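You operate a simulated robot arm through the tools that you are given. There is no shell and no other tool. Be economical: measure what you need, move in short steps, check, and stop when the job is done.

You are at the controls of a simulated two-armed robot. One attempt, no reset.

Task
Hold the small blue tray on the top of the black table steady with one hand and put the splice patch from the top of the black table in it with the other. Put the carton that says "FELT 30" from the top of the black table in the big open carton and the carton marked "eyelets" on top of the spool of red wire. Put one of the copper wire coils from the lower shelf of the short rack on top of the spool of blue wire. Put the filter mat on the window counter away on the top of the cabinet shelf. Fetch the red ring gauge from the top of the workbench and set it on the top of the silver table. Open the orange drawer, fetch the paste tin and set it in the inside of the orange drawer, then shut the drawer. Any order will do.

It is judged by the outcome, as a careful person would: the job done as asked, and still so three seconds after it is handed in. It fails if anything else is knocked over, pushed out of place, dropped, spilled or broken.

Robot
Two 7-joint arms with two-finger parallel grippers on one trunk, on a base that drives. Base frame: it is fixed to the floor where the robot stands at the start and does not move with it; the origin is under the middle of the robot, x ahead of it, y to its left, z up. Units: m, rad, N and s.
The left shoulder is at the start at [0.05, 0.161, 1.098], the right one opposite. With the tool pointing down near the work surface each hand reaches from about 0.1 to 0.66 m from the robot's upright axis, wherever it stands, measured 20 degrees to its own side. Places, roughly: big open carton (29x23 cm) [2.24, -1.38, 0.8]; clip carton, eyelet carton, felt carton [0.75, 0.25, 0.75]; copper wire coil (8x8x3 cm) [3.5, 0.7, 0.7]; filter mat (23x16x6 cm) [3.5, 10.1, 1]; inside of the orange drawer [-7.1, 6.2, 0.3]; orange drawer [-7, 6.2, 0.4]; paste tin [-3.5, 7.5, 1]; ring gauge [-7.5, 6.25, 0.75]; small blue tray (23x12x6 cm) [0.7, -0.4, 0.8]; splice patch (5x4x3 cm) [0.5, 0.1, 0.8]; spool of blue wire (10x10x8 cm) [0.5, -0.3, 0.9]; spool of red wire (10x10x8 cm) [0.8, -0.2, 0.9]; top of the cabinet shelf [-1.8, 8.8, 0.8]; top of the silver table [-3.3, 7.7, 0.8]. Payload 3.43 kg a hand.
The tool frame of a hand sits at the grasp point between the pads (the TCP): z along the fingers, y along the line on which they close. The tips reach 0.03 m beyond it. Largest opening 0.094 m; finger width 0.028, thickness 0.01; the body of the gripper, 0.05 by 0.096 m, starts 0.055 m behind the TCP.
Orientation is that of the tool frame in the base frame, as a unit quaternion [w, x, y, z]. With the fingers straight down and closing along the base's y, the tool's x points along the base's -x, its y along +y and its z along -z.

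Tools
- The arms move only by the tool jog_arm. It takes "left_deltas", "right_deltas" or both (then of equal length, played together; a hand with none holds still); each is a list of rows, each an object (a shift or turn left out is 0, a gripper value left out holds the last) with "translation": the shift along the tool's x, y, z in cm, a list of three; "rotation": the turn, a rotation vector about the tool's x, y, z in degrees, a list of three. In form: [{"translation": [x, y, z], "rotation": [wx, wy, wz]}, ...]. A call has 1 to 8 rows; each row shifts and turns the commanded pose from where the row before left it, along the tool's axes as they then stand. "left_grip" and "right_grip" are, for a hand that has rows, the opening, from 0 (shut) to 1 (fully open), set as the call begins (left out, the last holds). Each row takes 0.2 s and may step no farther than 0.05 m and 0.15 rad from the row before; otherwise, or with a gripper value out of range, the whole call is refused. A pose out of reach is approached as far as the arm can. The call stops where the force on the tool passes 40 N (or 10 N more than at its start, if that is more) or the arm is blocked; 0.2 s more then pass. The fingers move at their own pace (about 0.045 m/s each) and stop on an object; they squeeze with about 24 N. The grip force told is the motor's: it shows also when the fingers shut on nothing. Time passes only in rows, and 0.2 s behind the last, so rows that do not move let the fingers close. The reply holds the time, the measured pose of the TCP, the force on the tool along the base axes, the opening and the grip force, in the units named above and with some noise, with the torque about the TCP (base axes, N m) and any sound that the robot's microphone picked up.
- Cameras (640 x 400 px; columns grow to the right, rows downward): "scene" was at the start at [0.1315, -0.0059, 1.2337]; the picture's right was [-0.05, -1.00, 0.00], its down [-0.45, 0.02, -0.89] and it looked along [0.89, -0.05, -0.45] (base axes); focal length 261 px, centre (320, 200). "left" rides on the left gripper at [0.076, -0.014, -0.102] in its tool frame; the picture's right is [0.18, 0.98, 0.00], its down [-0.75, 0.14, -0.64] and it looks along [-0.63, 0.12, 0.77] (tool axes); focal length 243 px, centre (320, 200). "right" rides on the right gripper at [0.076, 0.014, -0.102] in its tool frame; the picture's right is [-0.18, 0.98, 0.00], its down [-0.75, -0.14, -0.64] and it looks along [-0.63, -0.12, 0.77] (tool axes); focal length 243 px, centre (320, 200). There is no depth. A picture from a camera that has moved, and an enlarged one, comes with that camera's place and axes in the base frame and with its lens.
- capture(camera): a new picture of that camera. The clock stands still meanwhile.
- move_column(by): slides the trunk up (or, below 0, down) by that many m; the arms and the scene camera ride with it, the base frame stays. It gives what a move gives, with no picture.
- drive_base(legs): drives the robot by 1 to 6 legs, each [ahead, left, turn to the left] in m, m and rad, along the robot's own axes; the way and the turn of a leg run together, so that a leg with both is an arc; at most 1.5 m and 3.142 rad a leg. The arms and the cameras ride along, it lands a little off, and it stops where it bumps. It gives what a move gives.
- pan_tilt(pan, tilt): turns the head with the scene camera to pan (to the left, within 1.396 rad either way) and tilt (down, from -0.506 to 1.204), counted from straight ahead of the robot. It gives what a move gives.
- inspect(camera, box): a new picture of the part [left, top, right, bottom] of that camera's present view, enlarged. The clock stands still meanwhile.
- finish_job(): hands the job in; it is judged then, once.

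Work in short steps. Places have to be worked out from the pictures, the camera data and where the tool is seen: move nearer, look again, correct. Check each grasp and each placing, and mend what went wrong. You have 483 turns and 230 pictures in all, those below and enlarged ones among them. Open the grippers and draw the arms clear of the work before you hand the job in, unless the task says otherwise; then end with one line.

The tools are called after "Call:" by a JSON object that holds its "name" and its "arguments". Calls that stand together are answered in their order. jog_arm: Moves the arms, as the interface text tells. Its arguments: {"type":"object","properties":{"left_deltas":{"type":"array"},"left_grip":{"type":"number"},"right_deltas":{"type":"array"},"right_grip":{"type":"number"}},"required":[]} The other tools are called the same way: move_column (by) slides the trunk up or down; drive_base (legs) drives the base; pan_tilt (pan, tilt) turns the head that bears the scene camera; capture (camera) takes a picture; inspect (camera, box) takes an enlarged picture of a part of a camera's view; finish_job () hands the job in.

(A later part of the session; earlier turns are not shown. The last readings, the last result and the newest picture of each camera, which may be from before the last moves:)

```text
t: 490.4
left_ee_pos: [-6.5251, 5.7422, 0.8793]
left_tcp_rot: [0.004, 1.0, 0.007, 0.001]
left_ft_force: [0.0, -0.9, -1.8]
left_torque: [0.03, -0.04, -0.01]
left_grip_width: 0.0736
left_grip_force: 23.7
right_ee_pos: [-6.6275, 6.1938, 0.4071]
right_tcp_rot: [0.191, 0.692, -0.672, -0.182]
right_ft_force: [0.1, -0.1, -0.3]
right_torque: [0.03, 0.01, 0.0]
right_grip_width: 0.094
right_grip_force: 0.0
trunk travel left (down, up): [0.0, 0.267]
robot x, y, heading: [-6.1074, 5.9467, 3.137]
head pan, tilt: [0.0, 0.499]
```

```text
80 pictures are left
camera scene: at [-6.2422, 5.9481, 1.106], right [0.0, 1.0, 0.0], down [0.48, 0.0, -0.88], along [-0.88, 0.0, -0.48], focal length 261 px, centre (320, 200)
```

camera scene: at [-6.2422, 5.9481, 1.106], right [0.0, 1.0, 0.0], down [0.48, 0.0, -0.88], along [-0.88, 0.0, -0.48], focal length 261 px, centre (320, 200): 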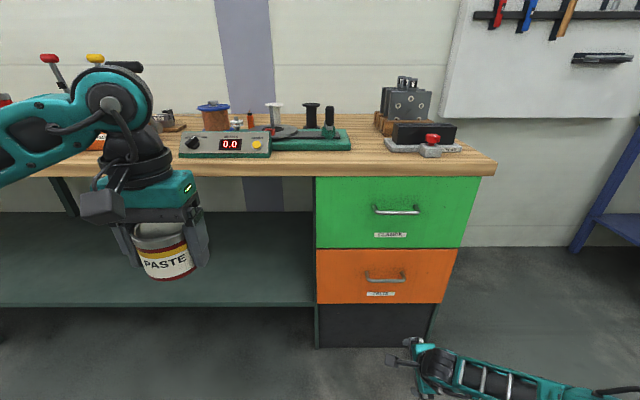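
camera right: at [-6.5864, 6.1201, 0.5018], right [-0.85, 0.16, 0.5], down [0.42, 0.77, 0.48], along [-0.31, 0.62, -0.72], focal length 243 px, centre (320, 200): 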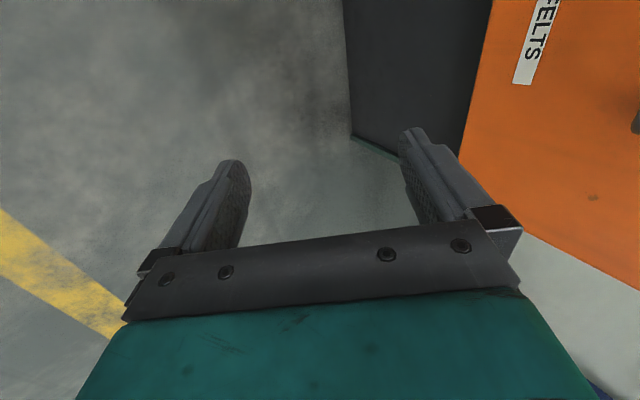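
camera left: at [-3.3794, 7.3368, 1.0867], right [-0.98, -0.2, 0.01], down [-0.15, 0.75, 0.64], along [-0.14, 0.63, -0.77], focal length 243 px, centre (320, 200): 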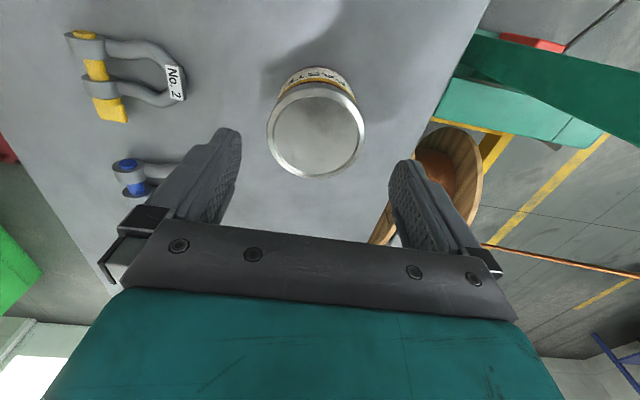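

Triangulated: drawer face x≈−6.91, handle bar ≈(−6.88, 6.16, .45). I'll raise the hand, move closer and slightly left to see the handle with the hand camera.

Call:
{"name": "jog_arm", "arguments": {"right_deltas": [{"translation": [1, 2, -3.46]}, {"translation": [1, 2, -3.46]}, {"translation": [1, 2, -3.46]}, {"translation": [1, 3.4, 2]}, {"translation": [1, 3.4, 2]}]}}

Call:
{"name": "capture", "arguments": {"camera": "right"}}

```text
t: 491.6
left_ee_pos: [-6.5252, 5.7416, 0.8783]
left_tcp_rot: [0.004, 1.0, 0.007, 0.0]
left_ft_force: [0.4, 0.4, -2.3]
left_torque: [-0.02, -0.02, 0.01]
left_grip_width: 0.0735
left_grip_force: 24.0
right_ee_pos: [-6.7056, 6.1418, 0.5284]
right_tcp_rot: [0.188, 0.693, -0.671, -0.184]
right_ft_force: [0.3, -0.1, -0.4]
right_torque: [-0.06, 0.03, 0.0]
right_grip_width: 0.0939
right_grip_force: 0.1
trunk travel left (down, up): [0.0, 0.267]
robot x, y, heading: [-6.1128, 5.9526, 3.139]
head pan, tilt: [0.0, 0.499]
```

```text
79 pictures are left
camera right: at [-6.6639, 6.0681, 0.6226], right [-0.85, 0.16, 0.5], down [0.42, 0.77, 0.48], along [-0.31, 0.62, -0.72], focal length 243 px, centre (320, 200)
```

right: 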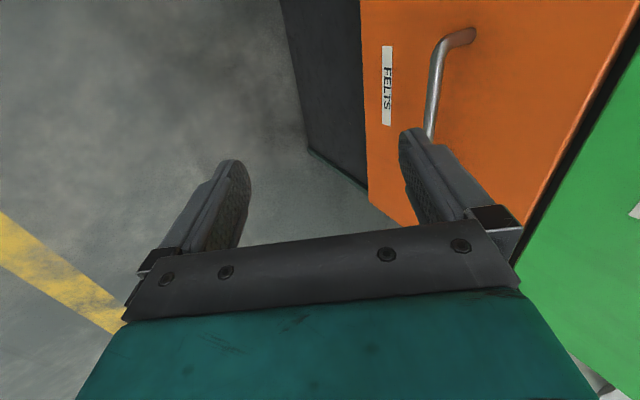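

The bar is at x≈−6.872, z≈.463, y 6.10–6.23, with about 3 cm of gap behind it. I'll reduce the lean to 15°, retract 5 cm, centre on y=6.164 and drive ahead 0.16.

Call:
{"name": "jog_arm", "arguments": {"right_deltas": [{"translation": [-1.1, -2.2, -1.2], "rotation": [7.5, 0, 0]}, {"translation": [-1.1, -2.2, -0.9], "rotation": [7.5, 0, 0]}]}}

Call:
{"name": "drive_base", "arguments": {"legs": [[0.16, 0, 0]]}}

Call:
{"name": "capture", "arguments": {"camera": "right"}}

```text
t: 492.2
left_ee_pos: [-6.5251, 5.7418, 0.8788]
left_tcp_rot: [0.004, 1.0, 0.006, 0.001]
left_ft_force: [-0.4, 0.1, -3.0]
left_torque: [-0.04, -0.01, 0.01]
left_grip_width: 0.0736
left_grip_force: 24.6
right_ee_pos: [-6.6568, 6.1669, 0.5267]
right_tcp_rot: [0.097, 0.712, -0.69, -0.093]
right_ft_force: [0.2, -0.5, -0.4]
right_torque: [-0.01, -0.05, 0.03]
right_grip_width: 0.0941
right_grip_force: 0.1
trunk travel left (down, up): [0.0, 0.267]
robot x, y, heading: [-6.1119, 5.9528, 3.135]
head pan, tilt: [0.0, 0.499]
```

```text
t: 493.6
left_ee_pos: [-6.6861, 5.7423, 0.8778]
left_tcp_rot: [0.003, 1.0, 0.006, 0.0]
left_ft_force: [0.3, 0.3, -2.2]
left_torque: [0.02, 0.01, 0.01]
left_grip_width: 0.0736
left_grip_force: 24.0
right_ee_pos: [-6.8165, 6.1661, 0.5257]
right_tcp_rot: [0.097, 0.711, -0.69, -0.094]
right_ft_force: [1.3, -0.3, -0.9]
right_torque: [0.02, 0.02, 0.03]
right_grip_width: 0.0938
right_grip_force: 0.1
trunk travel left (down, up): [0.0, 0.267]
robot x, y, heading: [-6.2701, 5.9476, 3.138]
head pan, tilt: [0.0, 0.499]
```

```text
78 pictures are left
camera right: at [-6.8011, 6.0915, 0.6277], right [-0.95, 0.16, 0.26], down [0.28, 0.76, 0.58], along [-0.11, 0.63, -0.77], focal length 243 px, centre (320, 200)
```

right: 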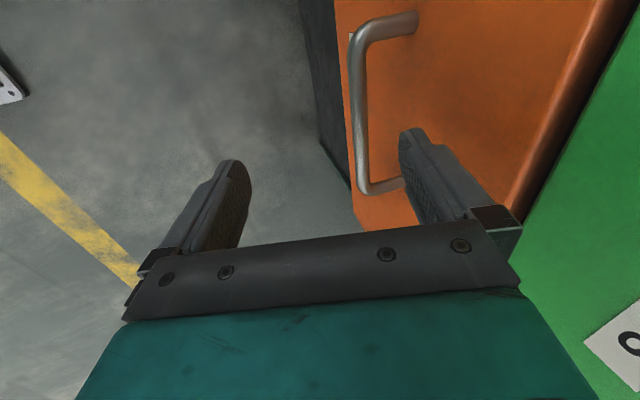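

The handle geometry is confirmed (bar x≈−6.866, z .463). I'll move the inner finger over the gap and lower it behind the bar.

Call:
{"name": "jog_arm", "arguments": {"right_deltas": [{"translation": [0, 1.9, 0.5]}, {"translation": [0, -0.6, 2.25]}, {"translation": [0, -0.6, 2.25]}, {"translation": [0, -0.6, 2.25]}]}}

Call:
{"name": "capture", "arguments": {"camera": "right"}}

```text
t: 494.6
left_ee_pos: [-6.6863, 5.7431, 0.8775]
left_tcp_rot: [0.004, 1.0, 0.006, 0.0]
left_ft_force: [-0.1, -0.4, -3.4]
left_torque: [-0.03, -0.04, 0.03]
left_grip_width: 0.0736
left_grip_force: 23.5
right_ee_pos: [-6.8358, 6.1661, 0.4577]
right_tcp_rot: [0.097, 0.711, -0.69, -0.094]
right_ft_force: [0.4, 0.3, 0.2]
right_torque: [0.02, 0.01, 0.01]
right_grip_width: 0.0937
right_grip_force: 0.1
trunk travel left (down, up): [0.0, 0.267]
robot x, y, heading: [-6.2726, 5.9491, 3.139]
head pan, tilt: [0.0, 0.499]
```

```text
77 pictures are left
camera right: at [-6.821, 6.091, 0.558], right [-0.95, 0.16, 0.26], down [0.28, 0.76, 0.58], along [-0.11, 0.63, -0.77], focal length 243 px, centre (320, 200)
```

right: 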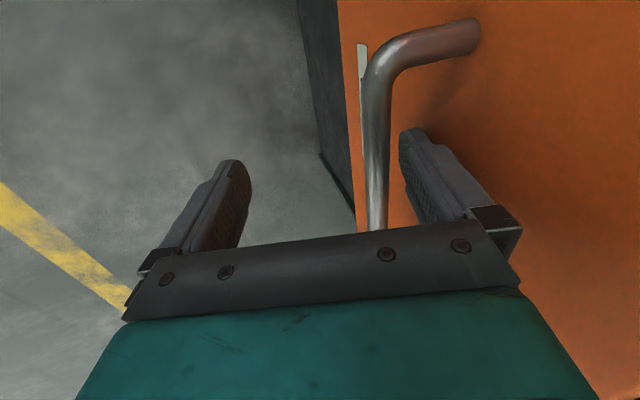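

The inner finger is behind the bar. I'll close the gripper so it clamps the bar, pulling the drawer out slightly.

Call:
{"name": "jog_arm", "arguments": {"right_deltas": [{}, {}, {}, {}, {}, {}], "right_grip": 0}}

Call:
{"name": "capture", "arguments": {"camera": "right"}}

```text
t: 496.0
left_ee_pos: [-6.6852, 5.7423, 0.8785]
left_tcp_rot: [0.003, 1.0, 0.007, -0.001]
left_ft_force: [0.4, 0.0, -2.9]
left_torque: [0.04, -0.06, -0.01]
left_grip_width: 0.0736
left_grip_force: 24.0
right_ee_pos: [-6.836, 6.1659, 0.457]
right_tcp_rot: [0.098, 0.71, -0.691, -0.094]
right_ft_force: [2.1, -1.6, 3.2]
right_torque: [0.2, -0.03, -0.97]
right_grip_width: 0.0167
right_grip_force: 42.6
trunk travel left (down, up): [0.0, 0.267]
robot x, y, heading: [-6.2714, 5.9478, 3.137]
head pan, tilt: [0.0, 0.499]
```

```text
76 pictures are left
camera right: at [-6.8211, 6.0909, 0.5586], right [-0.95, 0.16, 0.26], down [0.29, 0.76, 0.58], along [-0.11, 0.63, -0.77], focal length 243 px, centre (320, 200)
```

right: 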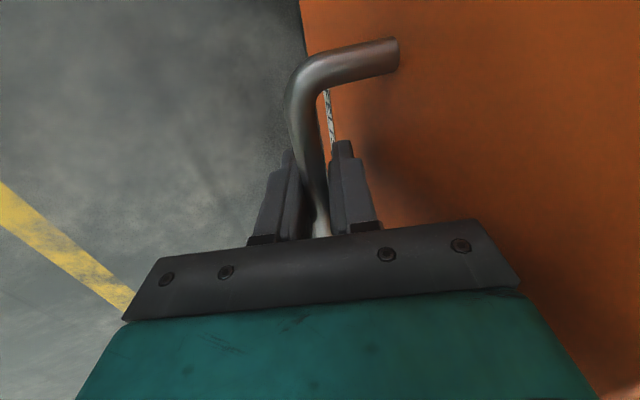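

The bar is clamped. I'll pull the drawer open by reversing 0.25 m.

Call:
{"name": "drive_base", "arguments": {"legs": [[-0.25, 0, 0]]}}

Call:
{"name": "pan_tilt", "arguments": {"pan": 0, "tilt": 0.75}}

Call:
{"name": "capture", "arguments": {"camera": "scene"}}

```text
t: 497.8
left_ee_pos: [-6.4341, 5.7418, 0.8781]
left_tcp_rot: [0.003, 1.0, 0.007, 0.001]
left_ft_force: [-0.6, -1.4, -1.6]
left_torque: [-0.03, -0.03, 0.0]
left_grip_width: 0.0735
left_grip_force: 24.3
right_ee_pos: [-6.5843, 6.1655, 0.4577]
right_tcp_rot: [0.096, 0.711, -0.691, -0.095]
right_ft_force: [-1.6, 6.3, 1.4]
right_torque: [-0.69, 0.0, -0.87]
right_grip_width: 0.0165
right_grip_force: 45.1
trunk travel left (down, up): [0.0, 0.267]
robot x, y, heading: [-6.0209, 5.9494, 3.138]
head pan, tilt: [0.0, 0.499]
```

```text
t: 498.6
left_ee_pos: [-6.4331, 5.7415, 0.878]
left_tcp_rot: [0.004, 1.0, 0.006, 0.0]
left_ft_force: [0.2, 0.5, -2.9]
left_torque: [0.03, -0.06, -0.02]
left_grip_width: 0.0735
left_grip_force: 23.8
right_ee_pos: [-6.5847, 6.1658, 0.4575]
right_tcp_rot: [0.097, 0.711, -0.69, -0.094]
right_ft_force: [0.8, -0.4, 0.8]
right_torque: [-0.56, 0.05, -0.97]
right_grip_width: 0.0163
right_grip_force: 44.8
trunk travel left (down, up): [0.0, 0.267]
robot x, y, heading: [-6.0197, 5.9455, 3.139]
head pan, tilt: [0.0, 0.75]
```

```text
75 pictures are left
camera scene: at [-6.1425, 5.9478, 1.0842], right [0.0, 1.0, 0.0], down [0.68, 0.0, -0.73], along [-0.73, 0.0, -0.68], focal length 261 px, centre (320, 200)
```

scene: 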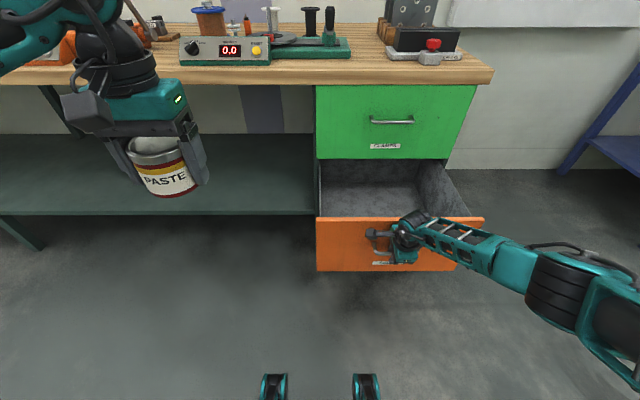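

The drawer is open about 28 cm and empty. I'll open the right gripper just enough, lift it out from behind the bar and retract.

Call:
{"name": "jog_arm", "arguments": {"right_deltas": [{}, {}], "right_grip": 0.36}}

Call:
{"name": "jog_arm", "arguments": {"right_deltas": [{"translation": [0, 0.5, -1.9]}, {"translation": [0, 0.8, -3]}, {"translation": [0, 0.8, -3]}, {"translation": [0, -1.5, -3.5]}, {"translation": [0, -3, -3.5]}, {"translation": [0, -3, -3.5]}]}}

Call:
{"name": "capture", "arguments": {"camera": "scene"}}

```text
t: 499.2
left_ee_pos: [-6.4344, 5.7412, 0.8785]
left_tcp_rot: [0.004, 1.0, 0.006, 0.0]
left_ft_force: [-0.3, 0.0, -2.7]
left_torque: [0.02, -0.01, -0.01]
left_grip_width: 0.0738
left_grip_force: 24.3
right_ee_pos: [-6.5845, 6.1663, 0.4571]
right_tcp_rot: [0.096, 0.712, -0.69, -0.094]
right_ft_force: [0.6, 0.0, -0.1]
right_torque: [0.02, -0.01, -0.01]
right_grip_width: 0.0334
right_grip_force: 0.0
trunk travel left (down, up): [0.0, 0.267]
robot x, y, heading: [-6.017, 5.9509, 3.138]
head pan, tilt: [0.0, 0.75]
```

```text
t: 500.6
left_ee_pos: [-6.4346, 5.7409, 0.8782]
left_tcp_rot: [0.003, 1.0, 0.006, 0.0]
left_ft_force: [-0.2, -0.1, -2.2]
left_torque: [-0.01, 0.0, 0.02]
left_grip_width: 0.0739
left_grip_force: 23.5
right_ee_pos: [-6.4841, 6.1695, 0.6202]
right_tcp_rot: [0.096, 0.711, -0.69, -0.094]
right_ft_force: [-0.4, -0.2, 0.3]
right_torque: [0.01, 0.0, -0.01]
right_grip_width: 0.0339
right_grip_force: 0.0
trunk travel left (down, up): [0.0, 0.267]
robot x, y, heading: [-6.0206, 5.9485, 3.143]
head pan, tilt: [0.0, 0.75]
```

```text
74 pictures are left
camera scene: at [-6.1425, 5.9477, 1.0841], right [0.0, 1.0, 0.0], down [0.68, 0.0, -0.73], along [-0.73, 0.0, -0.68], focal length 261 px, centre (320, 200)
```

scene: 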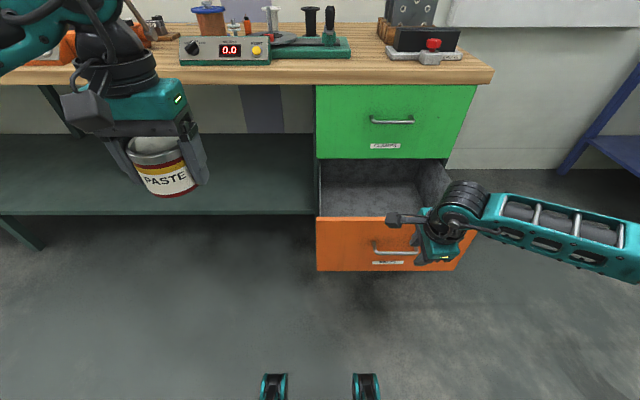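

Next I'll lift and straighten the right hand out of the way, then shift the base so the left hand lines up with the drawer opening.

Call:
{"name": "jog_arm", "arguments": {"right_deltas": [{"translation": [0, 0, -4.5], "rotation": [7.5, 0, 0]}, {"translation": [0, 0, -4.5], "rotation": [7.5, 0, 0]}, {"translation": [0, -1, -4.5]}, {"translation": [0, -1, -4.5]}, {"translation": [0, -2, -4.5]}]}}

Call:
{"name": "drive_base", "arguments": {"legs": [[0, -0.4, 0], [0.25, 0, 0]]}}

Call:
{"name": "capture", "arguments": {"camera": "left"}}

Call:
{"name": "capture", "arguments": {"camera": "scene"}}

```text
t: 501.8
left_ee_pos: [-6.435, 5.7415, 0.8782]
left_tcp_rot: [0.003, 1.0, 0.006, -0.001]
left_ft_force: [0.1, 0.3, -1.5]
left_torque: [0.0, -0.05, 0.0]
left_grip_width: 0.0738
left_grip_force: 24.1
right_ee_pos: [-6.4247, 6.1706, 0.8412]
right_tcp_rot: [0.003, 0.718, -0.696, -0.004]
right_ft_force: [0.7, 0.3, -0.1]
right_torque: [0.01, 0.01, 0.0]
right_grip_width: 0.0339
right_grip_force: 0.1
trunk travel left (down, up): [0.0, 0.267]
robot x, y, heading: [-6.0202, 5.953, 3.137]
head pan, tilt: [0.0, 0.75]
```

```text
t: 505.7
left_ee_pos: [-6.6834, 6.144, 0.879]
left_tcp_rot: [0.004, 1.0, 0.007, 0.001]
left_ft_force: [0.6, 0.0, -2.9]
left_torque: [-0.04, -0.03, 0.02]
left_grip_width: 0.0735
left_grip_force: 24.1
right_ee_pos: [-6.6735, 6.5728, 0.84]
right_tcp_rot: [0.004, 0.718, -0.696, -0.003]
right_ft_force: [0.3, 0.2, -0.4]
right_torque: [-0.05, -0.01, 0.01]
right_grip_width: 0.0338
right_grip_force: 0.0
trunk travel left (down, up): [0.0, 0.267]
robot x, y, heading: [-6.2725, 6.3515, 3.138]
head pan, tilt: [0.0, 0.75]
```

```text
73 pictures are left
camera left: at [-6.6076, 6.1595, 0.9808], right [0.2, -0.98, 0.01], down [-0.75, -0.15, 0.64], along [-0.63, -0.13, -0.77], focal length 243 px, centre (320, 200)
```

left: 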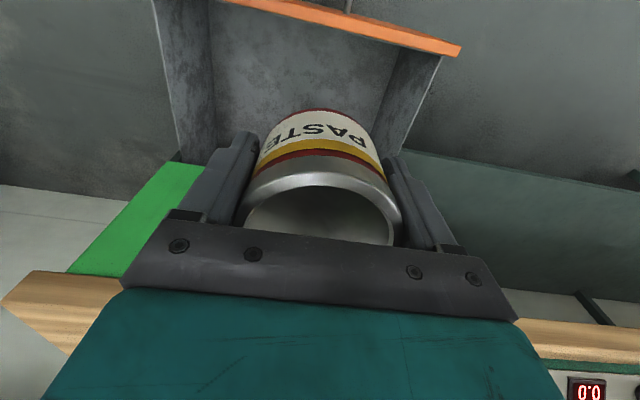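

```text
72 pictures are left
camera scene: at [-6.3914, 6.3506, 1.0841], right [0.0, 1.0, 0.0], down [0.68, 0.0, -0.73], along [-0.73, 0.0, -0.68], focal length 261 px, centre (320, 200)
```

scene: 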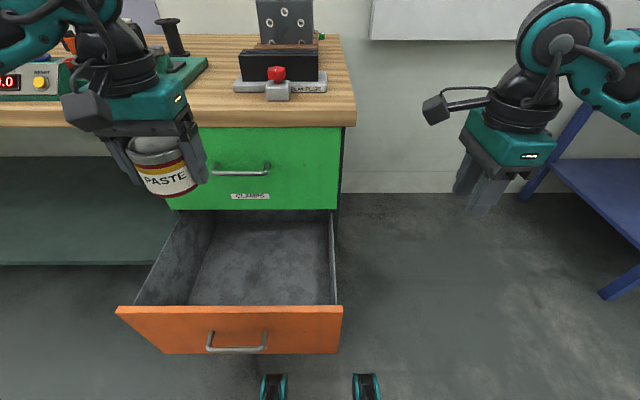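

The drawer is in clear view. I'll move forward to x≈−6.76 and lower the tin toward the drawer.

Call:
{"name": "jog_arm", "arguments": {"left_deltas": [{"translation": [-3.8, 0, 0]}, {"translation": [-3.8, 0, 0]}, {"translation": [0, 0, 4.5]}, {"translation": [0, 0, 4.5]}, {"translation": [0, 0, 4.5]}, {"translation": [0, 0, 4.5]}]}}

Call:
{"name": "capture", "arguments": {"camera": "scene"}}

Call:
{"name": "capture", "arguments": {"camera": "left"}}

```text
t: 507.1
left_ee_pos: [-6.7596, 6.1414, 0.6988]
left_tcp_rot: [0.003, 1.0, 0.007, 0.0]
left_ft_force: [0.2, -0.6, -2.9]
left_torque: [-0.01, 0.02, 0.04]
left_grip_width: 0.0736
left_grip_force: 23.8
right_ee_pos: [-6.6735, 6.5728, 0.8404]
right_tcp_rot: [0.003, 0.718, -0.696, -0.003]
right_ft_force: [-0.4, 0.4, 0.6]
right_torque: [-0.03, 0.04, -0.02]
right_grip_width: 0.0339
right_grip_force: 0.1
trunk travel left (down, up): [0.0, 0.267]
robot x, y, heading: [-6.2673, 6.3477, 3.139]
head pan, tilt: [0.0, 0.75]
```

```text
71 pictures are left
camera scene: at [-6.3914, 6.3506, 1.0841], right [0.0, 1.0, 0.0], down [0.68, 0.0, -0.73], along [-0.73, 0.0, -0.68], focal length 261 px, centre (320, 200)
```

scene: 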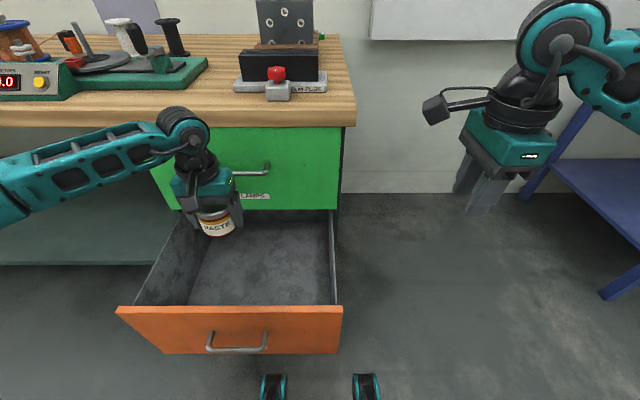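

```text
70 pictures are left
camera left: at [-6.6835, 6.1571, 0.8005], right [0.2, -0.98, 0.01], down [-0.75, -0.15, 0.64], along [-0.63, -0.13, -0.77], focal length 243 px, centre (320, 200)
```

left: 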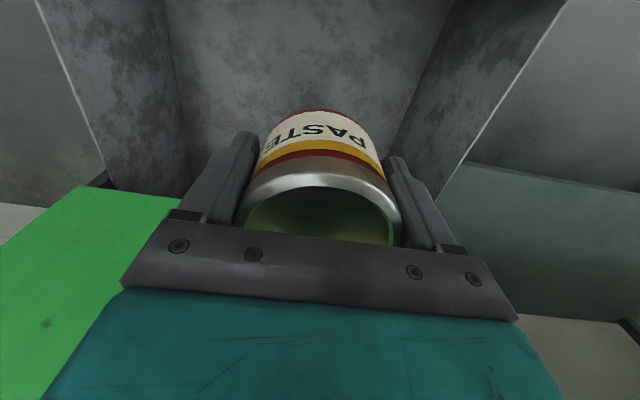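

To keep my elbow clear of the drawer's left wall, I'll shift the base 0.14 m right so the tin goes toward the right part of the drawer.

Call:
{"name": "drive_base", "arguments": {"legs": [[0, -0.14, 0]]}}

Call:
{"name": "jog_arm", "arguments": {"left_deltas": [{"translation": [0, 0, 4.5]}, {"translation": [0, 0, 4.5]}, {"translation": [0, 0, 4.5]}]}}

Call:
{"name": "capture", "arguments": {"camera": "scene"}}

```text
t: 508.5
left_ee_pos: [-6.7588, 6.2831, 0.6981]
left_tcp_rot: [0.003, 1.0, 0.007, 0.0]
left_ft_force: [-0.4, -0.3, -3.0]
left_torque: [0.02, -0.03, -0.04]
left_grip_width: 0.0734
left_grip_force: 23.9
right_ee_pos: [-6.6737, 6.7138, 0.8406]
right_tcp_rot: [0.002, 0.718, -0.696, -0.002]
right_ft_force: [-0.4, -0.3, -0.9]
right_torque: [0.01, 0.02, 0.02]
right_grip_width: 0.0337
right_grip_force: 0.0
trunk travel left (down, up): [0.0, 0.267]
robot x, y, heading: [-6.2694, 6.4936, 3.135]
head pan, tilt: [0.0, 0.75]
```

```text
t: 509.3
left_ee_pos: [-6.7585, 6.282, 0.5628]
left_tcp_rot: [0.004, 1.0, 0.007, 0.0]
left_ft_force: [0.0, -0.3, -2.0]
left_torque: [0.0, -0.01, 0.0]
left_grip_width: 0.0736
left_grip_force: 24.0
right_ee_pos: [-6.6741, 6.7134, 0.8415]
right_tcp_rot: [0.003, 0.719, -0.695, -0.004]
right_ft_force: [0.0, -0.4, -0.5]
right_torque: [0.02, 0.0, -0.01]
right_grip_width: 0.034
right_grip_force: 0.0
trunk travel left (down, up): [0.0, 0.267]
robot x, y, heading: [-6.2665, 6.4902, 3.136]
head pan, tilt: [0.0, 0.75]
```

```text
69 pictures are left
camera scene: at [-6.391, 6.4909, 1.0841], right [0.0, 1.0, 0.0], down [0.68, 0.0, -0.73], along [-0.73, 0.0, -0.68], focal length 261 px, centre (320, 200)
```

scene: 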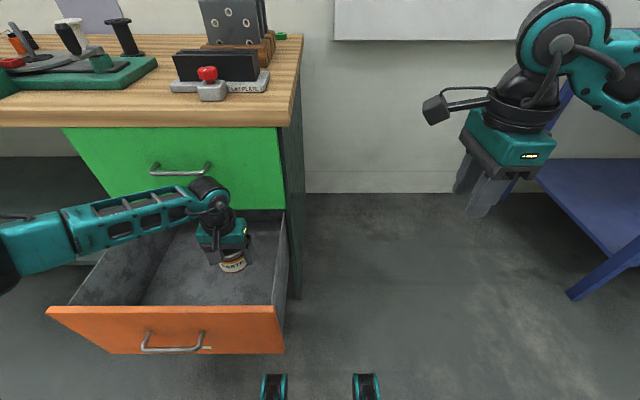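

The forearm is still well above the drawer's left wall. I'll lower in smaller steps and watch.

Call:
{"name": "jog_arm", "arguments": {"left_deltas": [{"translation": [0, 0, 3.5]}, {"translation": [0, 0, 3.5]}]}}

Call:
{"name": "capture", "arguments": {"camera": "scene"}}

```text
t: 509.9
left_ee_pos: [-6.7575, 6.282, 0.4932]
left_tcp_rot: [0.004, 1.0, 0.007, -0.001]
left_ft_force: [-0.4, 0.1, -2.5]
left_torque: [-0.03, 0.01, 0.01]
left_grip_width: 0.0734
left_grip_force: 23.8
right_ee_pos: [-6.6722, 6.7129, 0.8409]
right_tcp_rot: [0.003, 0.718, -0.696, -0.003]
right_ft_force: [-0.4, 0.4, 0.6]
right_torque: [-0.04, 0.0, -0.01]
right_grip_width: 0.0336
right_grip_force: 0.1
trunk travel left (down, up): [0.0, 0.267]
robot x, y, heading: [-6.2693, 6.4935, 3.142]
head pan, tilt: [0.0, 0.75]
```

```text
68 pictures are left
camera scene: at [-6.391, 6.4909, 1.0841], right [0.0, 1.0, 0.0], down [0.68, 0.0, -0.73], along [-0.73, 0.0, -0.68], focal length 261 px, centre (320, 200)
```

scene: 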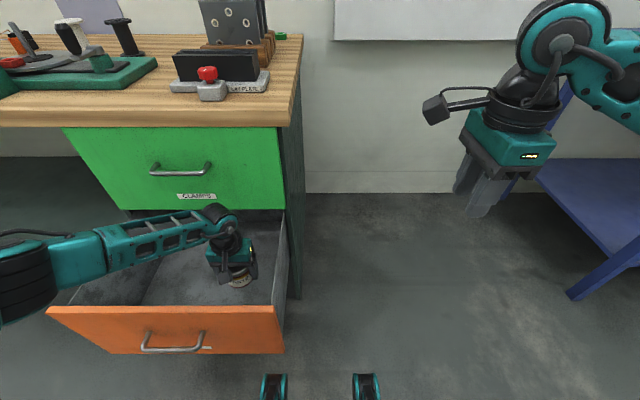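

Call:
{"name": "jog_arm", "arguments": {"left_deltas": [{"translation": [0, 0, 1.5]}, {"translation": [0, 0, 1.5]}]}}

Call:
{"name": "inspect", "arguments": {"camera": "scene", "box": [0, 180, 320, 380]}}

```text
t: 510.5
left_ee_pos: [-6.7577, 6.2817, 0.4625]
left_tcp_rot: [0.004, 1.0, 0.006, 0.001]
left_ft_force: [1.0, 0.0, -1.8]
left_torque: [0.01, -0.02, -0.02]
left_grip_width: 0.0739
left_grip_force: 23.7
right_ee_pos: [-6.6725, 6.7125, 0.841]
right_tcp_rot: [0.003, 0.718, -0.696, -0.003]
right_ft_force: [-0.4, 0.7, 0.0]
right_torque: [0.02, 0.04, 0.01]
right_grip_width: 0.0338
right_grip_force: 0.1
trunk travel left (down, up): [0.0, 0.267]
robot x, y, heading: [-6.2657, 6.4919, 3.142]
head pan, tilt: [0.0, 0.75]
```

```text
2.00 times, centred on (160, 280) of scene
camera zoom: at [-6.391, 6.4909, 1.0841], right [0.0, 1.0, 0.0], down [0.68, 0.0, -0.73], along [-0.73, 0.0, -0.68], focal length 522 px, centre (640, 40)
```

zoom: 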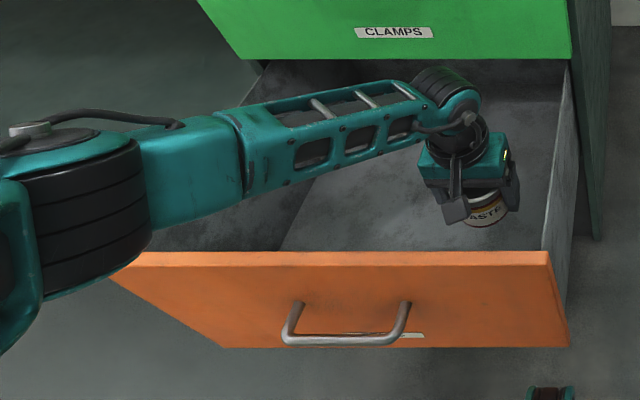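

Call:
{"name": "jog_arm", "arguments": {"left_deltas": [{"translation": [0, 0, 0.9]}, {"translation": [0, 0, 0.9]}]}}

Call:
{"name": "inspect", "arguments": {"camera": "scene", "box": [0, 180, 320, 380]}}

```text
t: 511.1
left_ee_pos: [-6.7593, 6.2812, 0.4441]
left_tcp_rot: [0.003, 1.0, 0.007, 0.0]
left_ft_force: [-0.2, 0.8, -3.6]
left_torque: [0.0, 0.0, -0.03]
left_grip_width: 0.0737
left_grip_force: 24.1
right_ee_pos: [-6.6745, 6.7127, 0.8409]
right_tcp_rot: [0.002, 0.718, -0.696, -0.003]
right_ft_force: [0.2, 0.8, 0.2]
right_torque: [0.04, 0.03, 0.0]
right_grip_width: 0.0338
right_grip_force: 0.1
trunk travel left (down, up): [0.0, 0.267]
robot x, y, heading: [-6.2706, 6.4917, 3.138]
head pan, tilt: [0.0, 0.75]
```

```text
2.00 times, centred on (160, 280) of scene
camera zoom: at [-6.391, 6.491, 1.0841], right [0.0, 1.0, 0.0], down [0.68, 0.0, -0.73], along [-0.73, 0.0, -0.68], focal length 522 px, centre (640, 40)
```

zoom: 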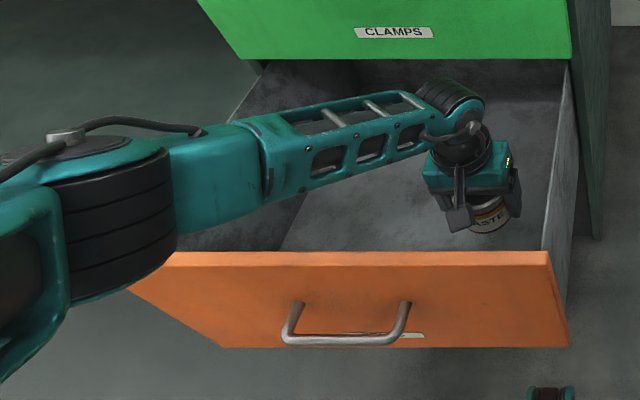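

Call:
{"name": "jog_arm", "arguments": {"left_deltas": [{"translation": [0, 0, 0.7]}, {"translation": [0, 0, 0.7]}]}}

Call:
{"name": "jog_arm", "arguments": {"left_deltas": [{"translation": [0, 0, 0.5]}, {"translation": [0, 0, 0.5]}]}}

Call:
{"name": "inspect", "arguments": {"camera": "scene", "box": [0, 180, 320, 380]}}

```text
t: 511.7
left_ee_pos: [-6.7583, 6.2805, 0.4318]
left_tcp_rot: [0.003, 1.0, 0.007, 0.0]
left_ft_force: [0.4, 0.2, -2.8]
left_torque: [-0.01, -0.01, -0.04]
left_grip_width: 0.0736
left_grip_force: 23.7
right_ee_pos: [-6.674, 6.7138, 0.8408]
right_tcp_rot: [0.002, 0.718, -0.696, -0.004]
right_ft_force: [0.6, -0.2, -0.2]
right_torque: [0.0, -0.01, 0.02]
right_grip_width: 0.0337
right_grip_force: 0.0
trunk travel left (down, up): [0.0, 0.267]
robot x, y, heading: [-6.2666, 6.4922, 3.134]
head pan, tilt: [0.0, 0.75]
```

```text
t: 512.3
left_ee_pos: [-6.7584, 6.2806, 0.4226]
left_tcp_rot: [0.004, 1.0, 0.006, -0.001]
left_ft_force: [0.3, -0.3, -2.6]
left_torque: [-0.01, -0.04, -0.01]
left_grip_width: 0.0735
left_grip_force: 23.8
right_ee_pos: [-6.674, 6.7133, 0.8409]
right_tcp_rot: [0.003, 0.718, -0.696, -0.003]
right_ft_force: [-0.4, 0.2, 0.9]
right_torque: [0.0, 0.01, -0.01]
right_grip_width: 0.0339
right_grip_force: 0.1
trunk travel left (down, up): [0.0, 0.267]
robot x, y, heading: [-6.2675, 6.4927, 3.141]
head pan, tilt: [0.0, 0.75]
```

```text
2.00 times, centred on (160, 280) of scene
camera zoom: at [-6.391, 6.491, 1.0841], right [0.0, 1.0, 0.0], down [0.68, 0.0, -0.73], along [-0.73, 0.0, -0.68], focal length 522 px, centre (640, 40)
```

zoom: 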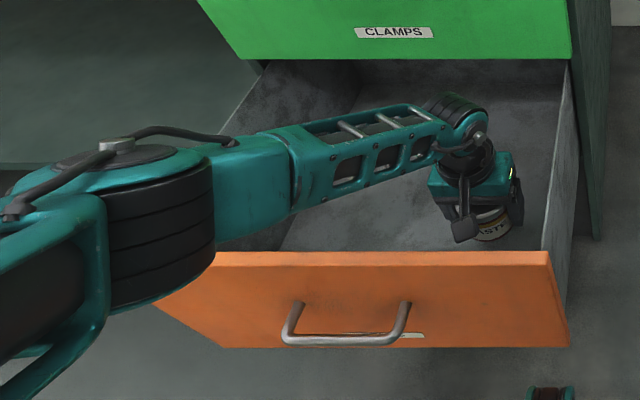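

Call:
{"name": "jog_arm", "arguments": {"left_deltas": [{"translation": [0, 0, 0.5]}, {"translation": [0, 0, 0.5]}]}}

Call:
{"name": "jog_arm", "arguments": {"left_deltas": [{"translation": [0, 0, 0.4]}, {"translation": [0, 0, 0.4]}]}}

Call:
{"name": "inspect", "arguments": {"camera": "scene", "box": [0, 180, 320, 380]}}

```text
t: 512.9
left_ee_pos: [-6.7584, 6.2814, 0.4111]
left_tcp_rot: [0.003, 1.0, 0.007, 0.001]
left_ft_force: [0.5, 0.3, -3.5]
left_torque: [-0.01, -0.03, -0.02]
left_grip_width: 0.0735
left_grip_force: 23.8
right_ee_pos: [-6.6725, 6.7136, 0.8411]
right_tcp_rot: [0.003, 0.718, -0.696, -0.003]
right_ft_force: [0.4, -0.5, -0.5]
right_torque: [0.03, -0.04, 0.03]
right_grip_width: 0.0338
right_grip_force: 0.1
trunk travel left (down, up): [0.0, 0.267]
robot x, y, heading: [-6.2708, 6.4897, 3.135]
head pan, tilt: [0.0, 0.75]
```

```text
t: 513.5
left_ee_pos: [-6.759, 6.2801, 0.4029]
left_tcp_rot: [0.004, 1.0, 0.007, -0.001]
left_ft_force: [0.5, 0.1, -2.2]
left_torque: [-0.01, -0.03, 0.02]
left_grip_width: 0.0735
left_grip_force: 24.0
right_ee_pos: [-6.6739, 6.7131, 0.8405]
right_tcp_rot: [0.003, 0.718, -0.696, -0.003]
right_ft_force: [0.1, 0.2, -0.8]
right_torque: [0.02, 0.04, 0.02]
right_grip_width: 0.0341
right_grip_force: 0.0
trunk travel left (down, up): [0.0, 0.267]
robot x, y, heading: [-6.2721, 6.4934, 3.137]
head pan, tilt: [0.0, 0.75]
```

```text
2.00 times, centred on (160, 280) of scene
camera zoom: at [-6.391, 6.4909, 1.0841], right [0.0, 1.0, 0.0], down [0.68, 0.0, -0.73], along [-0.73, 0.0, -0.68], focal length 522 px, centre (640, 40)
```

zoom: 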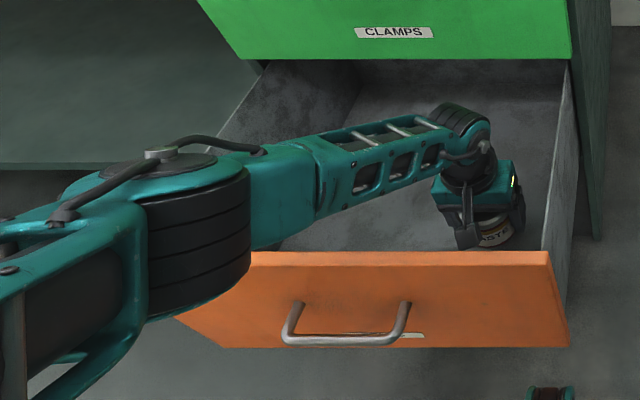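

I estimate the drawer floor at z≈.335, so there's about 1.8 cm to go.

Call:
{"name": "jog_arm", "arguments": {"left_deltas": [{"translation": [0, 0, 0.5]}, {"translation": [0, 0, 0.5]}, {"translation": [0, 0, 0.4]}]}}

Call:
{"name": "inspect", "arguments": {"camera": "scene", "box": [0, 180, 320, 380]}}

```text
t: 514.3
left_ee_pos: [-6.7589, 6.282, 0.39]
left_tcp_rot: [0.004, 1.0, 0.007, 0.001]
left_ft_force: [-0.5, 0.5, -2.9]
left_torque: [-0.02, -0.06, -0.01]
left_grip_width: 0.0736
left_grip_force: 24.2
right_ee_pos: [-6.673, 6.7138, 0.8388]
right_tcp_rot: [0.003, 0.718, -0.696, -0.003]
right_ft_force: [0.8, 0.3, 0.3]
right_torque: [-0.01, 0.0, 0.01]
right_grip_width: 0.0337
right_grip_force: 0.0
trunk travel left (down, up): [0.0, 0.267]
robot x, y, heading: [-6.2674, 6.492, 3.14]
head pan, tilt: [0.0, 0.75]
```

```text
2.00 times, centred on (160, 280) of scene
camera zoom: at [-6.391, 6.491, 1.0841], right [0.0, 1.0, 0.0], down [0.68, 0.0, -0.73], along [-0.73, 0.0, -0.68], focal length 522 px, centre (640, 40)
```

zoom: 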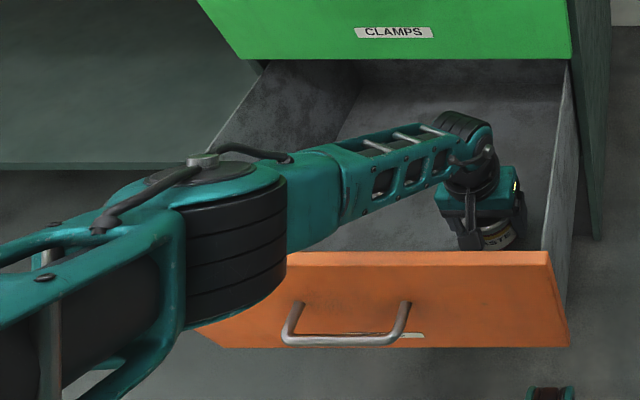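

Call:
{"name": "jog_arm", "arguments": {"left_deltas": [{"translation": [0, 0, 0.35]}, {"translation": [0, 0, 0.35]}]}}

```text
t: 514.9
left_ee_pos: [-6.7592, 6.2812, 0.3836]
left_tcp_rot: [0.003, 1.0, 0.007, 0.0]
left_ft_force: [0.0, 0.1, -3.2]
left_torque: [0.02, -0.01, 0.03]
left_grip_width: 0.0733
left_grip_force: 24.3
right_ee_pos: [-6.6722, 6.7134, 0.8404]
right_tcp_rot: [0.004, 0.718, -0.696, -0.003]
right_ft_force: [0.3, 0.6, -0.3]
right_torque: [0.05, 0.0, 0.0]
right_grip_width: 0.0339
right_grip_force: 0.1
trunk travel left (down, up): [0.0, 0.267]
robot x, y, heading: [-6.267, 6.496, 3.136]
head pan, tilt: [0.0, 0.75]
```

Call:
{"name": "jog_arm", "arguments": {"left_deltas": [{"translation": [0, 0, 0.35]}, {"translation": [0, 0, 0.35]}, {"translation": [0, 0, 0.3]}]}}

Call:
{"name": "inspect", "arguments": {"camera": "scene", "box": [0, 180, 320, 380]}}

```text
t: 515.7
left_ee_pos: [-6.7607, 6.2812, 0.3767]
left_tcp_rot: [0.003, 1.0, 0.005, -0.006]
left_ft_force: [-0.6, -0.2, -2.8]
left_torque: [0.0, -0.05, 0.0]
left_grip_width: 0.0738
left_grip_force: 24.1
left hand out of reach, approached as far as the arm can: row 3
right_ee_pos: [-6.6739, 6.7125, 0.84]
right_tcp_rot: [0.004, 0.718, -0.696, -0.003]
right_ft_force: [-0.1, 0.9, 0.4]
right_torque: [-0.02, -0.01, 0.0]
right_grip_width: 0.0339
right_grip_force: 0.0
trunk travel left (down, up): [0.0, 0.267]
robot x, y, heading: [-6.2668, 6.4918, 3.14]
head pan, tilt: [0.0, 0.75]
```

```text
2.00 times, centred on (160, 280) of scene
camera zoom: at [-6.391, 6.491, 1.0841], right [0.0, 1.0, 0.0], down [0.68, 0.0, -0.73], along [-0.73, 0.0, -0.68], focal length 522 px, centre (640, 40)
```

zoom: 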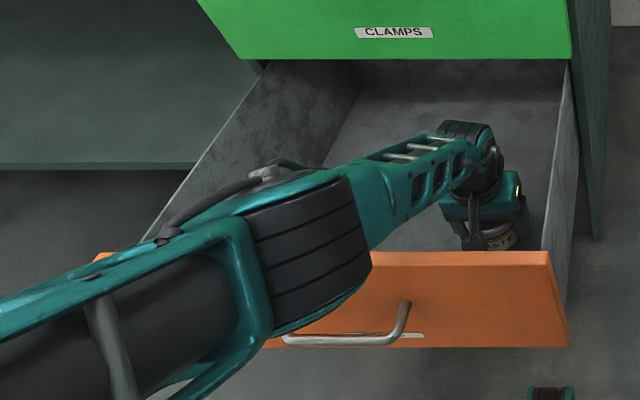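

The arm is at its reach limit with the tin about at floor level. I'll open the gripper to set it down.

Call:
{"name": "jog_arm", "arguments": {"left_deltas": [{}, {}], "left_grip": 1}}

Call:
{"name": "capture", "arguments": {"camera": "left"}}

```text
t: 516.3
left_ee_pos: [-6.7611, 6.2811, 0.3772]
left_tcp_rot: [0.002, 1.0, 0.006, -0.005]
left_ft_force: [-0.2, 0.0, 0.5]
left_torque: [0.01, -0.02, 0.02]
left_grip_width: 0.0942
left_grip_force: 0.1
right_ee_pos: [-6.6742, 6.7136, 0.8402]
right_tcp_rot: [0.003, 0.718, -0.696, -0.003]
right_ft_force: [-0.5, -0.1, -0.2]
right_torque: [0.03, -0.01, -0.01]
right_grip_width: 0.0339
right_grip_force: 0.1
trunk travel left (down, up): [0.0, 0.267]
robot x, y, heading: [-6.2654, 6.4942, 3.134]
head pan, tilt: [0.0, 0.75]
```

```text
61 pictures are left
camera left: at [-6.6846, 6.2965, 0.4784], right [0.2, -0.98, 0.0], down [-0.75, -0.15, 0.65], along [-0.64, -0.13, -0.76], focal length 243 px, centre (320, 200)
```

left: 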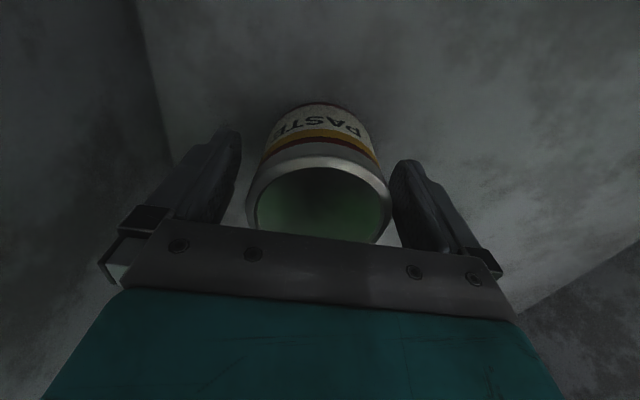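

The tin stands upright in the drawer. I'll raise the left hand straight out.

Call:
{"name": "jog_arm", "arguments": {"left_deltas": [{"translation": [0, 0, -2]}, {"translation": [0, 0, -3]}, {"translation": [0, 0, -4.5]}, {"translation": [0, 0, -4.5]}, {"translation": [0, 0, -4.5]}, {"translation": [0, 0, -4.5]}, {"translation": [0, 0, -4.5]}, {"translation": [0, 0, -4.5]}]}}

Call:
{"name": "jog_arm", "arguments": {"left_deltas": [{"translation": [0, 0, -4.5]}, {"translation": [0, 0, -4.5]}, {"translation": [4.5, 0, -1]}, {"translation": [4.5, 0, 0]}, {"translation": [3, 0, 0]}]}}

Call:
{"name": "capture", "arguments": {"camera": "scene"}}

```text
t: 518.1
left_ee_pos: [-6.7577, 6.2821, 0.6936]
left_tcp_rot: [0.004, 1.0, 0.006, 0.0]
left_ft_force: [-0.9, 0.5, -1.2]
left_torque: [0.0, 0.05, -0.01]
left_grip_width: 0.0941
left_grip_force: 0.0
right_ee_pos: [-6.6739, 6.7132, 0.8404]
right_tcp_rot: [0.003, 0.718, -0.696, -0.003]
right_ft_force: [-0.1, 0.8, 0.3]
right_torque: [0.0, 0.01, 0.02]
right_grip_width: 0.034
right_grip_force: 0.0
trunk travel left (down, up): [0.0, 0.267]
robot x, y, heading: [-6.2682, 6.4963, 3.135]
head pan, tilt: [0.0, 0.75]
```

```text
t: 519.3
left_ee_pos: [-6.6374, 6.2849, 0.7912]
left_tcp_rot: [0.003, 1.0, 0.007, 0.0]
left_ft_force: [0.2, -0.4, -0.3]
left_torque: [-0.03, 0.0, 0.0]
left_grip_width: 0.094
left_grip_force: 0.0
right_ee_pos: [-6.6737, 6.7137, 0.841]
right_tcp_rot: [0.003, 0.718, -0.696, -0.003]
right_ft_force: [-0.5, -1.2, 0.6]
right_torque: [-0.03, 0.04, -0.01]
right_grip_width: 0.0335
right_grip_force: 0.0
trunk travel left (down, up): [0.0, 0.267]
robot x, y, heading: [-6.272, 6.491, 3.136]
head pan, tilt: [0.0, 0.75]
```

```text
60 pictures are left
camera scene: at [-6.3908, 6.491, 1.0841], right [0.0, 1.0, 0.0], down [0.68, 0.0, -0.73], along [-0.73, 0.0, -0.68], focal length 261 px, centre (320, 200)
```

scene: 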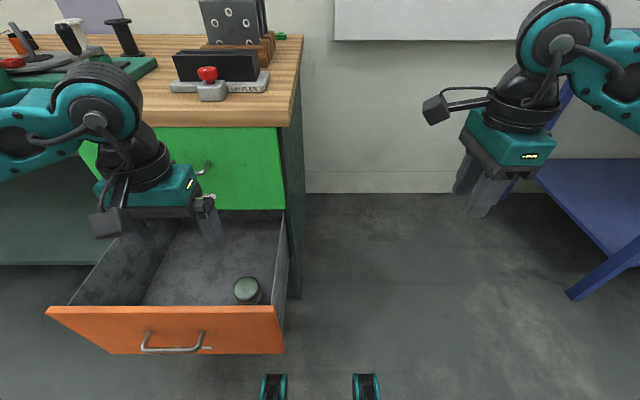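

The tin is in place. To close the drawer, I'll back off, line the right hand up with the handle, close the fist with a 15° lean, and push on the bar.

Call:
{"name": "drive_base", "arguments": {"legs": [[-0.26, 0, 0], [0, 0.548, 0]]}}

Call:
{"name": "jog_arm", "arguments": {"right_deltas": [{"translation": [0, 3, 3], "rotation": [-7.5, 0, 0]}, {"translation": [0, 3, 3], "rotation": [-7.5, 0, 0]}, {"translation": [0, 0, 4.5]}, {"translation": [0, -0.5, 4.5]}, {"translation": [0, -1, 4.5]}, {"translation": [0, -1, 4.5]}, {"translation": [0, -1, 4.5]}, {"translation": [0, -1, 4.5]}], "right_grip": 0}}

Call:
{"name": "capture", "arguments": {"camera": "right"}}

```text
t: 523.9
left_ee_pos: [-6.3771, 5.7281, 0.7925]
left_tcp_rot: [0.003, 1.0, 0.008, 0.0]
left_ft_force: [0.2, 0.4, 0.3]
left_torque: [0.0, 0.03, 0.05]
left_grip_width: 0.094
left_grip_force: 0.0
right_ee_pos: [-6.4133, 6.1548, 0.8406]
right_tcp_rot: [0.004, 0.719, -0.695, -0.003]
right_ft_force: [-0.3, -0.4, -0.5]
right_torque: [-0.03, -0.02, 0.0]
right_grip_width: 0.0338
right_grip_force: 0.0
trunk travel left (down, up): [0.0, 0.267]
robot x, y, heading: [-6.0085, 5.9348, -3.141]
head pan, tilt: [0.0, 0.75]
```

```text
t: 525.7
left_ee_pos: [-6.376, 5.7277, 0.7916]
left_tcp_rot: [0.004, 1.0, 0.009, 0.0]
left_ft_force: [-0.3, -0.8, 0.0]
left_torque: [0.0, 0.03, -0.01]
left_grip_width: 0.0938
left_grip_force: 0.1
right_ee_pos: [-6.5084, 6.1521, 0.5128]
right_tcp_rot: [0.097, 0.713, -0.688, -0.095]
right_ft_force: [-0.1, 0.3, 0.3]
right_torque: [0.0, -0.04, 0.01]
right_grip_width: 0.0003
right_grip_force: 23.8
trunk travel left (down, up): [0.0, 0.267]
robot x, y, heading: [-6.0084, 5.9388, -3.144]
head pan, tilt: [0.0, 0.75]
```

```text
59 pictures are left
camera right: at [-6.4924, 6.0773, 0.6148], right [-0.95, 0.15, 0.26], down [0.28, 0.76, 0.58], along [-0.11, 0.63, -0.77], focal length 243 px, centre (320, 200)
```

right: 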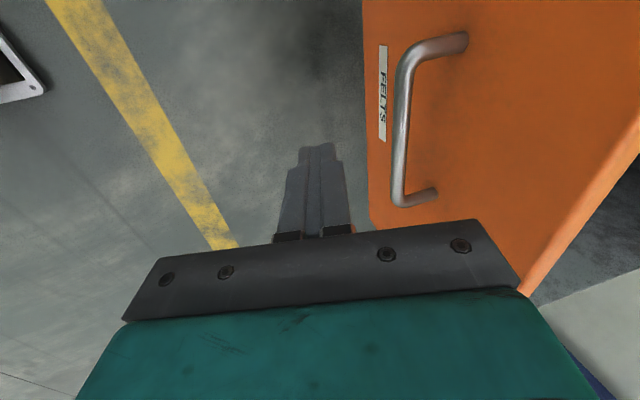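

The bar is at x≈−6.582. I'll lower to bar height, centre on it, and push by driving ahead in steps.

Call:
{"name": "jog_arm", "arguments": {"right_deltas": [{"translation": [-1.2, -0.65, 2.4]}, {"translation": [0, -0.65, 2.4]}]}}

Call:
{"name": "drive_base", "arguments": {"legs": [[0.2, 0, 0]]}}

Call:
{"name": "capture", "arguments": {"camera": "scene"}}

```text
t: 526.3
left_ee_pos: [-6.3771, 5.7274, 0.7916]
left_tcp_rot: [0.004, 1.0, 0.009, 0.0]
left_ft_force: [-0.5, 0.2, 0.0]
left_torque: [0.0, -0.02, 0.0]
left_grip_width: 0.0938
left_grip_force: 0.1
right_ee_pos: [-6.5078, 6.1654, 0.4635]
right_tcp_rot: [0.097, 0.714, -0.688, -0.093]
right_ft_force: [-0.5, 0.0, -0.1]
right_torque: [-0.03, 0.01, -0.01]
right_grip_width: 0.0
right_grip_force: 24.3
trunk travel left (down, up): [0.0, 0.267]
robot x, y, heading: [-6.0069, 5.9375, -3.138]
head pan, tilt: [0.0, 0.75]
```

```text
t: 527.9
left_ee_pos: [-6.5746, 5.728, 0.7927]
left_tcp_rot: [0.004, 1.0, 0.008, 0.0]
left_ft_force: [-0.1, -0.2, -0.3]
left_torque: [-0.04, 0.0, -0.01]
left_grip_width: 0.0939
left_grip_force: 0.1
right_ee_pos: [-6.7063, 6.1646, 0.4639]
right_tcp_rot: [0.097, 0.712, -0.689, -0.093]
right_ft_force: [0.0, 0.1, 0.4]
right_torque: [-0.01, 0.03, 0.01]
right_grip_width: 0.0
right_grip_force: 24.0
trunk travel left (down, up): [0.0, 0.267]
robot x, y, heading: [-6.2058, 5.934, -3.141]
head pan, tilt: [0.0, 0.75]
```

```text
58 pictures are left
camera scene: at [-6.3295, 5.9343, 1.0841], right [0.0, 1.0, 0.0], down [0.68, 0.0, -0.73], along [-0.73, 0.0, -0.68], focal length 261 px, centre (320, 200)
```

scene: 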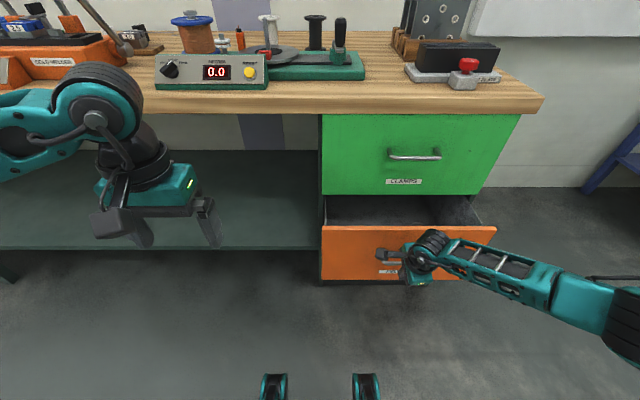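

The drawer is closing smoothly. I'll push the rest of the way.

Call:
{"name": "drive_base", "arguments": {"legs": [[0.135, 0, 0], [0.02, 0, 0]]}}

Call:
{"name": "capture", "arguments": {"camera": "scene"}}

```text
t: 529.6
left_ee_pos: [-6.7188, 5.7283, 0.7912]
left_tcp_rot: [0.003, 1.0, 0.009, 0.0]
left_ft_force: [1.0, 0.1, 0.2]
left_torque: [0.02, 0.02, 0.02]
left_grip_width: 0.0942
left_grip_force: 0.0
right_ee_pos: [-6.8443, 6.1644, 0.4616]
right_tcp_rot: [0.091, 0.713, -0.689, -0.088]
right_ft_force: [-0.2, 0.1, -0.3]
right_torque: [-0.02, 0.01, -0.01]
right_grip_width: 0.0
right_grip_force: 24.4
trunk travel left (down, up): [0.0, 0.267]
robot x, y, heading: [-6.3539, 5.9365, -3.142]
head pan, tilt: [0.0, 0.75]
stopped in leg 2: the force on the tool passed its limit (the readings are from after the stop); the commanded pose is now the measured one
```

```text
57 pictures are left
camera scene: at [-6.4736, 5.9342, 1.0841], right [0.0, 1.0, 0.0], down [0.68, 0.0, -0.73], along [-0.73, 0.0, -0.68], focal length 261 px, centre (320, 200)
```

scene: 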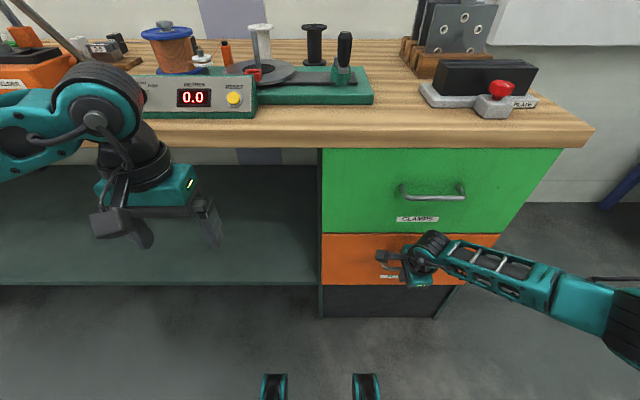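

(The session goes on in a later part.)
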